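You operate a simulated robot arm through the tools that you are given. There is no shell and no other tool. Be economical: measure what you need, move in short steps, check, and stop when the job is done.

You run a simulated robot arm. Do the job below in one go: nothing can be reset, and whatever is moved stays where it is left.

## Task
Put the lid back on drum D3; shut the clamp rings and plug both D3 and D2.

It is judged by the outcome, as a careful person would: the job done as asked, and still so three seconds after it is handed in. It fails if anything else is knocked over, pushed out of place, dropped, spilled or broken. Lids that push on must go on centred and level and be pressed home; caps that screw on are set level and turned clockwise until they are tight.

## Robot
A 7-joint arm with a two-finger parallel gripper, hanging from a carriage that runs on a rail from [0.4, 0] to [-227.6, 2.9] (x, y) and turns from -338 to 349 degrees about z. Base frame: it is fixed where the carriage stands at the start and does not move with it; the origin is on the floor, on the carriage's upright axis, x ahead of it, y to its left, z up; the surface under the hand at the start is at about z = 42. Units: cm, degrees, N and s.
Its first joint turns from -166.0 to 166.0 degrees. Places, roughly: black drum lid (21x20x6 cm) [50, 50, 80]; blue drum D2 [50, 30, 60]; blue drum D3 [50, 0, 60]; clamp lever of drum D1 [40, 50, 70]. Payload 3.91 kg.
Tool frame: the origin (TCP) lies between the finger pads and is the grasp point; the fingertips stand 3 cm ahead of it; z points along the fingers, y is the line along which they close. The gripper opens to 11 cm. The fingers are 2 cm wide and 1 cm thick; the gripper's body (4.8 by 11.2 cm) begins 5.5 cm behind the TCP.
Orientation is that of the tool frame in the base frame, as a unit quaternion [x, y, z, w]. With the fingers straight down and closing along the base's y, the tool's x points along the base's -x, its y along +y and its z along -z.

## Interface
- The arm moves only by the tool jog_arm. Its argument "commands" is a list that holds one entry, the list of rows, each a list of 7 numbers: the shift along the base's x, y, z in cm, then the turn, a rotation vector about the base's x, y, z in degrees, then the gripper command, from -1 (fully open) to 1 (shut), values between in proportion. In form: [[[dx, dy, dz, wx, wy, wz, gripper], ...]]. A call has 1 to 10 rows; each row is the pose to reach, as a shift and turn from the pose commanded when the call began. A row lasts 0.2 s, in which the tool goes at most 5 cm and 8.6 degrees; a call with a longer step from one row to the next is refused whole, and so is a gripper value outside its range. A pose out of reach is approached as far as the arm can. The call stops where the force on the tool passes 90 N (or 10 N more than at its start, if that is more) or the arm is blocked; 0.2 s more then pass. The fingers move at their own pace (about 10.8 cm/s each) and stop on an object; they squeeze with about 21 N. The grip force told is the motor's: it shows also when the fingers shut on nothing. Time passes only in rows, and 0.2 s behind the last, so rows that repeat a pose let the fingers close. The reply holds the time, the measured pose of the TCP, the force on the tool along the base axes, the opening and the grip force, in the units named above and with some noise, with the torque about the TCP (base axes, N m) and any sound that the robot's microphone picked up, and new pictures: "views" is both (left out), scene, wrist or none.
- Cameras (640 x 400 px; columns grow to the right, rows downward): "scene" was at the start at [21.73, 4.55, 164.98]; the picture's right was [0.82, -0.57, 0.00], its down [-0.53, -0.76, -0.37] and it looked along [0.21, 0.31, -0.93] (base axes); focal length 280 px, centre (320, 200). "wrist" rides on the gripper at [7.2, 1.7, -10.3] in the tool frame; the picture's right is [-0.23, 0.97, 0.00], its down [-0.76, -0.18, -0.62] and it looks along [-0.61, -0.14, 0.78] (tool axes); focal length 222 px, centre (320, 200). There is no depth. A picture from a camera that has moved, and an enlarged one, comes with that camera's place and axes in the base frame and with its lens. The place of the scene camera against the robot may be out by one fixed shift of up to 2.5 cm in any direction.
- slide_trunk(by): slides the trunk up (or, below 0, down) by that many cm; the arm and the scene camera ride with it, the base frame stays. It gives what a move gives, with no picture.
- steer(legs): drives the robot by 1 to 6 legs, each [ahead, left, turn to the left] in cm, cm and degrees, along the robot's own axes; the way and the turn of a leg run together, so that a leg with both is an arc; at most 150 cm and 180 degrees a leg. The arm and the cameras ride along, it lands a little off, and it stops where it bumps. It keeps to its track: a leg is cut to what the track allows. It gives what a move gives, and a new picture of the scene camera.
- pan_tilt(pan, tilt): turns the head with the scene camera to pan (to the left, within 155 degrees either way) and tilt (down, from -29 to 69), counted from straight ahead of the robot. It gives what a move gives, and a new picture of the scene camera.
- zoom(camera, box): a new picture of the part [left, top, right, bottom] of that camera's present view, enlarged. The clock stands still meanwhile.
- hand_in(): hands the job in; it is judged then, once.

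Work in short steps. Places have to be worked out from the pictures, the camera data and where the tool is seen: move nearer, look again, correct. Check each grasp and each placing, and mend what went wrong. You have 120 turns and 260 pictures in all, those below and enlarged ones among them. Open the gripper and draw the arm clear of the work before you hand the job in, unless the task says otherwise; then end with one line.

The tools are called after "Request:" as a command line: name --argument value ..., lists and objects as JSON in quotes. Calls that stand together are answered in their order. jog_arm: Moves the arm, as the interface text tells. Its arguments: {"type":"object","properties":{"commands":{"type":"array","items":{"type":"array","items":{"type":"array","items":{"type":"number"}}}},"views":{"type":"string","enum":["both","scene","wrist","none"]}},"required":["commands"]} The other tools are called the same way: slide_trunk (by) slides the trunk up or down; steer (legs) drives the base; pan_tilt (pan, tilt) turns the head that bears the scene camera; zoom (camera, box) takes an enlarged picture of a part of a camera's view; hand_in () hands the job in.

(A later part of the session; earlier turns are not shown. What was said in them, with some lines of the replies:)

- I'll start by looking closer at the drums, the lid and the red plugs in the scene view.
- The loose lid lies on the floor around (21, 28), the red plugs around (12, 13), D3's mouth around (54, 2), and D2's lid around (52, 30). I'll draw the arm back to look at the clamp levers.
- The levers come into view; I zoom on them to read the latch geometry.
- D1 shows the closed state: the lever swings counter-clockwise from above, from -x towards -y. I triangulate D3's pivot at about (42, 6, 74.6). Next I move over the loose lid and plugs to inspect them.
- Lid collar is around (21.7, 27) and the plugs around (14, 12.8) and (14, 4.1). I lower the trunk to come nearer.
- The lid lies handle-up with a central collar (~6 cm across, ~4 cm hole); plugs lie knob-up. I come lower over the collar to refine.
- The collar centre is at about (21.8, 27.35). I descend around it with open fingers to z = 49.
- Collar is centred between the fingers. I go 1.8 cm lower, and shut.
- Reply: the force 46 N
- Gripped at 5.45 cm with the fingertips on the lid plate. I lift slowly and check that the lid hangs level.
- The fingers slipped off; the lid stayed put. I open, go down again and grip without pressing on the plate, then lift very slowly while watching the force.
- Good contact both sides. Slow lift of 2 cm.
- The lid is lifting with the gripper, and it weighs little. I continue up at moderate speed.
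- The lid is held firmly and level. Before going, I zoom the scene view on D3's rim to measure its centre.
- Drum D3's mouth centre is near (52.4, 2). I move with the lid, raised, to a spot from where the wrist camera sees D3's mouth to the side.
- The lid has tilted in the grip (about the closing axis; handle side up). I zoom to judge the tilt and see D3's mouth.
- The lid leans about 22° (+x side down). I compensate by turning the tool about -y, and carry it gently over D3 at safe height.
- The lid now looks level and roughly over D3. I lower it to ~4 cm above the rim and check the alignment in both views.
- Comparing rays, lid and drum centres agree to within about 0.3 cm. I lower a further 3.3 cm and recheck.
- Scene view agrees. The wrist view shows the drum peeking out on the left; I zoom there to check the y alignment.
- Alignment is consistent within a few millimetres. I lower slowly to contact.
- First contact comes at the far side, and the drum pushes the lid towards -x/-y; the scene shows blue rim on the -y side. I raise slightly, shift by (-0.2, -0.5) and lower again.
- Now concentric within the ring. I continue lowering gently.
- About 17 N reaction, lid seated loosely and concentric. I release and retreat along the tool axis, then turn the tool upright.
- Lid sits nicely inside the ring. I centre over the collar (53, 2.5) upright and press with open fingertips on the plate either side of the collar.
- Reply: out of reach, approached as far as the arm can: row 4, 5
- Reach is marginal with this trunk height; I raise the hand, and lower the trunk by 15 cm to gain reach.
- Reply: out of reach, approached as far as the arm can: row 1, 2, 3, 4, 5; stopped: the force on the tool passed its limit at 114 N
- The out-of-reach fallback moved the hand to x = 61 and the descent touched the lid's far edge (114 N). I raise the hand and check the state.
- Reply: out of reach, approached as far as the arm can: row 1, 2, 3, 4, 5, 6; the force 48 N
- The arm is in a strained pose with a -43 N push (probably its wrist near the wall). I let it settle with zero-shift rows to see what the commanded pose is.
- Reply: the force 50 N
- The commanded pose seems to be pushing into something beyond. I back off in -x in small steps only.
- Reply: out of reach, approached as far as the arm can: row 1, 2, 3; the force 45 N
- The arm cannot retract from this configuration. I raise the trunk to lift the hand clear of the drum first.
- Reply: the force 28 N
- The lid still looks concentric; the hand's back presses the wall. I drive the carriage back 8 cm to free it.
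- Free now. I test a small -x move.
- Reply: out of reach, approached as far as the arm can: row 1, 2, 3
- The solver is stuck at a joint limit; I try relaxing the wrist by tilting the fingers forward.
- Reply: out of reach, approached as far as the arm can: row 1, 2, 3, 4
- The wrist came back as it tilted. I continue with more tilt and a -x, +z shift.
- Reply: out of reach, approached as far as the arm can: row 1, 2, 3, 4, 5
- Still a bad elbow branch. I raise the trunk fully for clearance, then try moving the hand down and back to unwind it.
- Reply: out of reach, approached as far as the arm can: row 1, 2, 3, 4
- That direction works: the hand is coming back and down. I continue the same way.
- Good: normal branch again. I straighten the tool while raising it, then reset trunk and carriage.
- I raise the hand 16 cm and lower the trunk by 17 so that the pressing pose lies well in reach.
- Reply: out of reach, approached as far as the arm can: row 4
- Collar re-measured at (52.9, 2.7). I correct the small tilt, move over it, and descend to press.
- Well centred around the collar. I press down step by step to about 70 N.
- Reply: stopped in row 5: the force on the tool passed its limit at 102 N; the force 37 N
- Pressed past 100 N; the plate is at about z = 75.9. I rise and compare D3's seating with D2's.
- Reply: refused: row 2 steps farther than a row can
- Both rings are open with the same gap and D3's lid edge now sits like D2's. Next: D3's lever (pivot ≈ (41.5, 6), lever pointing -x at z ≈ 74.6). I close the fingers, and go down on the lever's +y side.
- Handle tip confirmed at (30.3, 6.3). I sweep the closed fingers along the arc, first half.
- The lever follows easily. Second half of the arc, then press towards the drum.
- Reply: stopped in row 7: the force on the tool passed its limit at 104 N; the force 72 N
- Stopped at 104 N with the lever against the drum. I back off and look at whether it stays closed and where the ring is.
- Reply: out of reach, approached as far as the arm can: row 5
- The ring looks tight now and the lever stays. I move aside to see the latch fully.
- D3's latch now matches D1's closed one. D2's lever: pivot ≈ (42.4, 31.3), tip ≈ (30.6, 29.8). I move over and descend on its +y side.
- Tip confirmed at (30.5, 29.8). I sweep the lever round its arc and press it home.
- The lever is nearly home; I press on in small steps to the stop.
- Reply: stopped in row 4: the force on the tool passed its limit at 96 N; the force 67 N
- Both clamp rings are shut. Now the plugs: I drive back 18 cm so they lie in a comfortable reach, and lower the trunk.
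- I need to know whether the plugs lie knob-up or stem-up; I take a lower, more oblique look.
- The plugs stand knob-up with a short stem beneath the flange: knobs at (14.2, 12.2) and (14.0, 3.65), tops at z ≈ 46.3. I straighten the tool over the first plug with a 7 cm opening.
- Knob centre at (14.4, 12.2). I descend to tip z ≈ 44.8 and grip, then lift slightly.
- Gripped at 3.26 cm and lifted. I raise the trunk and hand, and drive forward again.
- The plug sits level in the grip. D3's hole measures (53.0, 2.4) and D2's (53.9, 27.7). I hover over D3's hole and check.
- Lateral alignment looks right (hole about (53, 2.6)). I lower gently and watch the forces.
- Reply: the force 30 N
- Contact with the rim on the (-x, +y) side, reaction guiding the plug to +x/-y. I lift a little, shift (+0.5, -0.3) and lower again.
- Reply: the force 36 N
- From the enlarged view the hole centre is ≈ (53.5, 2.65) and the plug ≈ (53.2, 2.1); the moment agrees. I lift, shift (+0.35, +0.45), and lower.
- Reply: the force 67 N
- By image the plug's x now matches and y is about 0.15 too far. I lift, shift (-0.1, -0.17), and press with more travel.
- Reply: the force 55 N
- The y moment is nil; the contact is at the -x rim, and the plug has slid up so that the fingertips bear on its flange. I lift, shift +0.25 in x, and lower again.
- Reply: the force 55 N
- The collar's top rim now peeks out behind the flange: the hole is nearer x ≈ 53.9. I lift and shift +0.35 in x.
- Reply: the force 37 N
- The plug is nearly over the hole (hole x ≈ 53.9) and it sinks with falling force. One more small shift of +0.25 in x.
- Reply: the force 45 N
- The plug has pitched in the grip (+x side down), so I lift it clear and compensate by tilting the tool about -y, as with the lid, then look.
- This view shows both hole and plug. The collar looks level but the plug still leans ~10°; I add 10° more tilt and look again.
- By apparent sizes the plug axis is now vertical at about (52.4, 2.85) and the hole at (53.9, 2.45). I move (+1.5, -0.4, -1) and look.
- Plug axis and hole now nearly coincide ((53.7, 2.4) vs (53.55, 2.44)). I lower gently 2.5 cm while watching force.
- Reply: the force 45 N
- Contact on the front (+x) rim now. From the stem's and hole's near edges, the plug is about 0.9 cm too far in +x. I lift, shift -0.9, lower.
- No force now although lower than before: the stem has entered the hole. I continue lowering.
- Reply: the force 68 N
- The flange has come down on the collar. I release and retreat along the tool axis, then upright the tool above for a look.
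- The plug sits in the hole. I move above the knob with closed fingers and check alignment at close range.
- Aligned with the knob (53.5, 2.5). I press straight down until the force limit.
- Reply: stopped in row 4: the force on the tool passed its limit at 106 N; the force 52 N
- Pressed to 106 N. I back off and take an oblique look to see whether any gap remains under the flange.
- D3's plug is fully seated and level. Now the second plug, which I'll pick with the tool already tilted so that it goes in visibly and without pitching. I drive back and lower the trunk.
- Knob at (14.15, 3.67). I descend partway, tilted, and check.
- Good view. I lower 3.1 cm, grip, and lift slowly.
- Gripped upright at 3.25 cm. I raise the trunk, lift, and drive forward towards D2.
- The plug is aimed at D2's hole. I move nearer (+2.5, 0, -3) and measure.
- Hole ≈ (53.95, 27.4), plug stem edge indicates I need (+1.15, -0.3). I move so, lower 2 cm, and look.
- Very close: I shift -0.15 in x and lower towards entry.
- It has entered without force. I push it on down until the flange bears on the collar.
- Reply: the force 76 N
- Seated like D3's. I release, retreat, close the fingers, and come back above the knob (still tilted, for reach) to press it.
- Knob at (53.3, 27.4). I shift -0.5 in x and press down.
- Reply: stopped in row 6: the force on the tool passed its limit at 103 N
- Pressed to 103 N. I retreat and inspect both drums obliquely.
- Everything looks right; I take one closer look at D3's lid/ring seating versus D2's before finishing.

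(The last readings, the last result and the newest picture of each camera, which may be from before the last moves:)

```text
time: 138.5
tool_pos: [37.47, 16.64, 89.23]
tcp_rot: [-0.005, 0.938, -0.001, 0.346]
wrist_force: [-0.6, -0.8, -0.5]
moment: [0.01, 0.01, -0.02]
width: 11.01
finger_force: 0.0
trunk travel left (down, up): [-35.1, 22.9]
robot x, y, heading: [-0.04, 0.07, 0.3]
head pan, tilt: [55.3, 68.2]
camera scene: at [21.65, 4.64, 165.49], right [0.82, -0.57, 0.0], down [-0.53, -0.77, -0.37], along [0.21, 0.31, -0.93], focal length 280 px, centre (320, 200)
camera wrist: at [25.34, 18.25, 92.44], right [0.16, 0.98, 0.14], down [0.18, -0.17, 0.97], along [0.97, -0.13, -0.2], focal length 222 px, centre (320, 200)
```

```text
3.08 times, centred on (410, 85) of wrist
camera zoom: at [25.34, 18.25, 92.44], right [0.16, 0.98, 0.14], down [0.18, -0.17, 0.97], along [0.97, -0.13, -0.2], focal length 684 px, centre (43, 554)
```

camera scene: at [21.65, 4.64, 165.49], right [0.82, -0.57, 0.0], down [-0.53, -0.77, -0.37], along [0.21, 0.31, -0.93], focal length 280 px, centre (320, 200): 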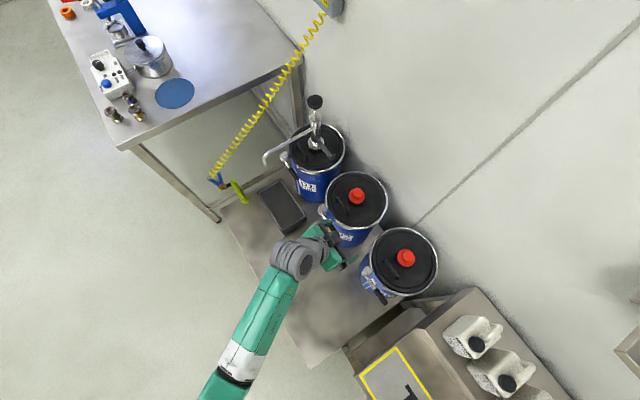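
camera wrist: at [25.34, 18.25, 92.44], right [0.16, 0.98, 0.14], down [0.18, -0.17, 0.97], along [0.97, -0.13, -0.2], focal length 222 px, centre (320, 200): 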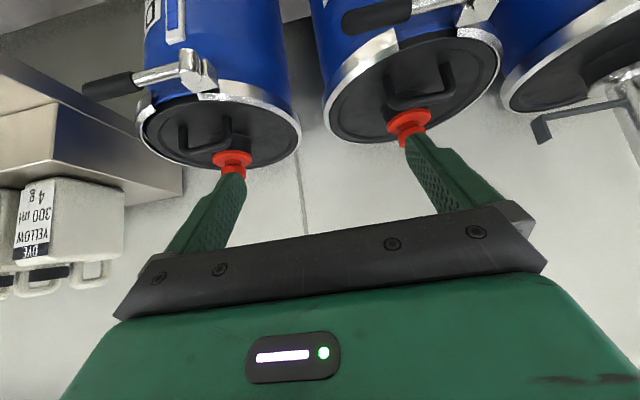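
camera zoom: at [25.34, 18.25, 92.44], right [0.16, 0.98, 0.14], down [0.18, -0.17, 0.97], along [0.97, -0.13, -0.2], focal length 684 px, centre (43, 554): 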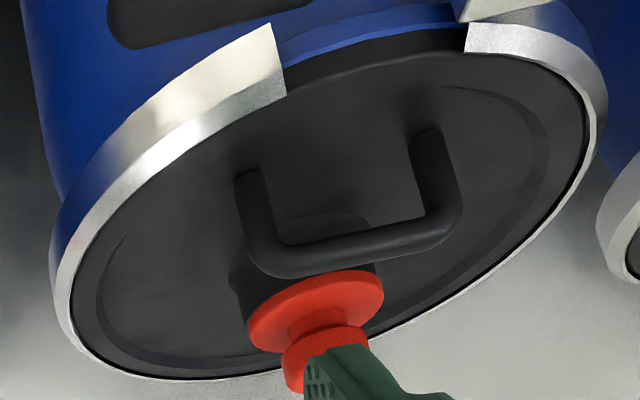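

Plug heights on both drums agree to the millimetre (TCP 81.67 vs 81.66), so the lid height is right; but D3's ring looks a bit loose on the -y side. I look at it from straight above.

Request:
jog_arm --commands '[[[0, -2, 1, 0, 5, 0, -0.3], [1, -5, 2, 0, 12, 0, -0.3], [2, -8, 2, 0, 19, 0, -0.3], [4, -11, 2, 0, 26, 0, -0.3], [6, -14, 2, 0, 33, 0, -0.3], [8, -16, 2, 0, 40, 0, -0.3], [9, -16, 2, 0, 40.5, 0, -0.3], [9, -16, 2, 0, 40.5, 0, -0.3]]]' --views "none"

Request:
zoom --camera "wrist" --box '[200, 0, 460, 200]'

Request:
zoom --camera "wrist" --box '[400, 0, 640, 180]'

```text
time: 140.3
tool_pos: [46.63, 0.53, 91.29]
tcp_rot: [-0.004, 1.0, 0.002, -0.002]
wrist_force: [0.2, -0.5, -0.2]
moment: [-0.02, 0.02, 0.0]
width: 7.14
finger_force: 0.0
trunk travel left (down, up): [-35.1, 22.9]
robot x, y, heading: [0.2, -0.34, 0.4]
head pan, tilt: [55.3, 68.2]
```

```text
2.00 times, centred on (330, 100) of wrist
camera zoom: at [39.55, 2.11, 101.59], right [0.22, 0.98, 0.0], down [0.77, -0.17, 0.62], along [0.61, -0.13, -0.78], focal length 444 px, centre (300, 400)
```

zoom: 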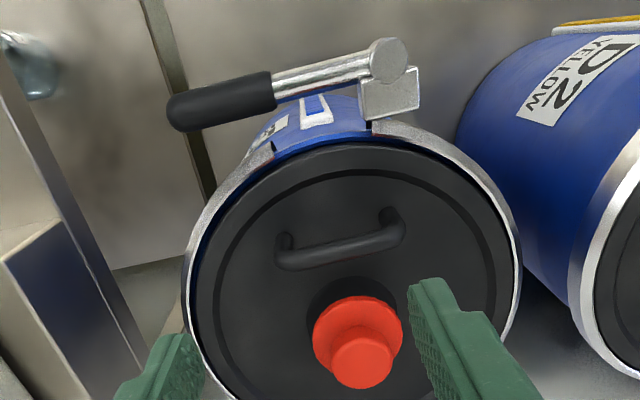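

```text
2.22 times, centred on (520, 90) of wrist
camera zoom: at [39.55, 2.11, 101.59], right [0.22, 0.98, 0.0], down [0.77, -0.17, 0.62], along [0.61, -0.13, -0.78], focal length 494 px, centre (-124, 444)
```

zoom: 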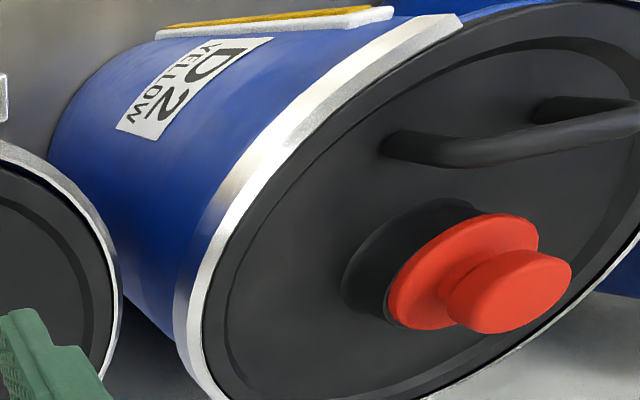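

Lever angles of D1, D2 and D3 agree (within a few degrees), both plugs are home, and D3's ring embraces the lid all round. I open the gripper and draw the arm back.

Request:
jog_arm --commands '[[[-3, 1, 1, 0, 0, 0, -1], [-7, 2, 1, 0, 0, 0, -1], [-11, 3, 1, 0, 0, 0, -1], [-15, 4, 1, 0, 0, 0, -1], [-18, 5, 1, 0, 0, 0, -1], [-18, 5, 1, 0, 0, 0, -1]]]' --views "none"

Request:
steer --legs '[[-30, 0, 0]]'

Request:
zoom --camera "scene" --box '[300, 60, 540, 290]'

```text
time: 141.7
tool_pos: [28.62, 5.61, 92.39]
tcp_rot: [-0.004, 1.0, 0.002, -0.003]
wrist_force: [-0.2, -1.0, -0.5]
moment: [0.03, -0.02, 0.0]
width: 11.0
finger_force: 0.0
trunk travel left (down, up): [-35.1, 22.9]
robot x, y, heading: [-0.07, -0.02, 0.3]
head pan, tilt: [55.3, 68.2]
```

```text
time: 143.8
tool_pos: [-0.91, 5.91, 92.33]
tcp_rot: [-0.006, 1.0, 0.003, -0.002]
wrist_force: [0.2, 0.4, 0.1]
moment: [0.01, 0.0, -0.01]
width: 11.0
finger_force: 0.0
trunk travel left (down, up): [-35.1, 22.9]
robot x, y, heading: [-29.61, 0.21, 0.2]
head pan, tilt: [55.3, 68.2]
camera scene: at [-7.95, 5.04, 165.48], right [0.83, -0.56, 0.0], down [-0.52, -0.77, -0.37], along [0.21, 0.31, -0.93], focal length 280 px, centre (320, 200)
```

scene: 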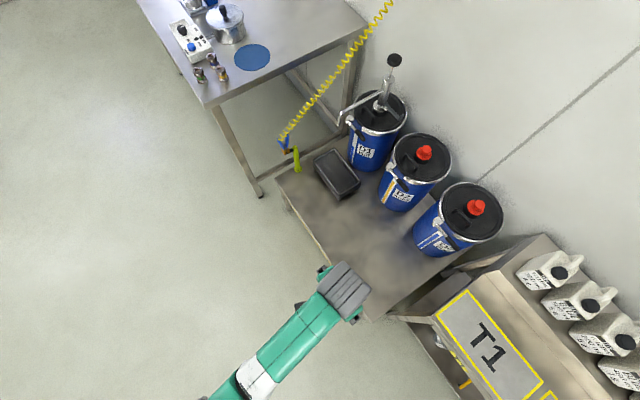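

```text
1.74 times, centred on (420, 175) of scene
camera zoom: at [-7.95, 5.04, 165.48], right [0.83, -0.56, 0.0], down [-0.52, -0.77, -0.37], along [0.21, 0.31, -0.93], focal length 486 px, centre (146, 244)
```

zoom: 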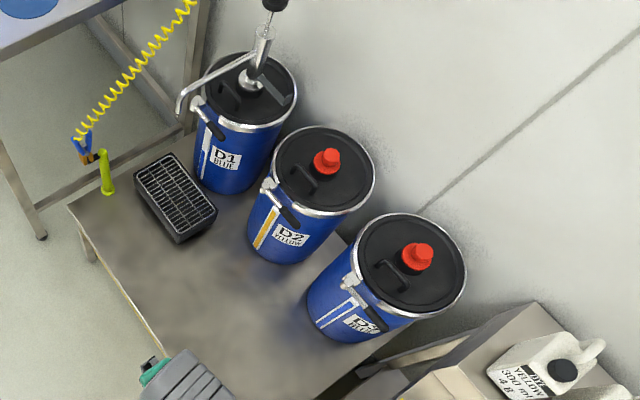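

The final view shows the lid, both rings and both plugs in place, nothing else disturbed, and the arm clear. I hand in.

Request:
hand_in

```text
The job is handed in.
```

D3's lid is back on and pressed home, the clamp rings on D3 and D2 are shut, and both drums are plugged; nothing else looked disturbed in the final view, though D3's ring sits slightly looser on one side than D2's.
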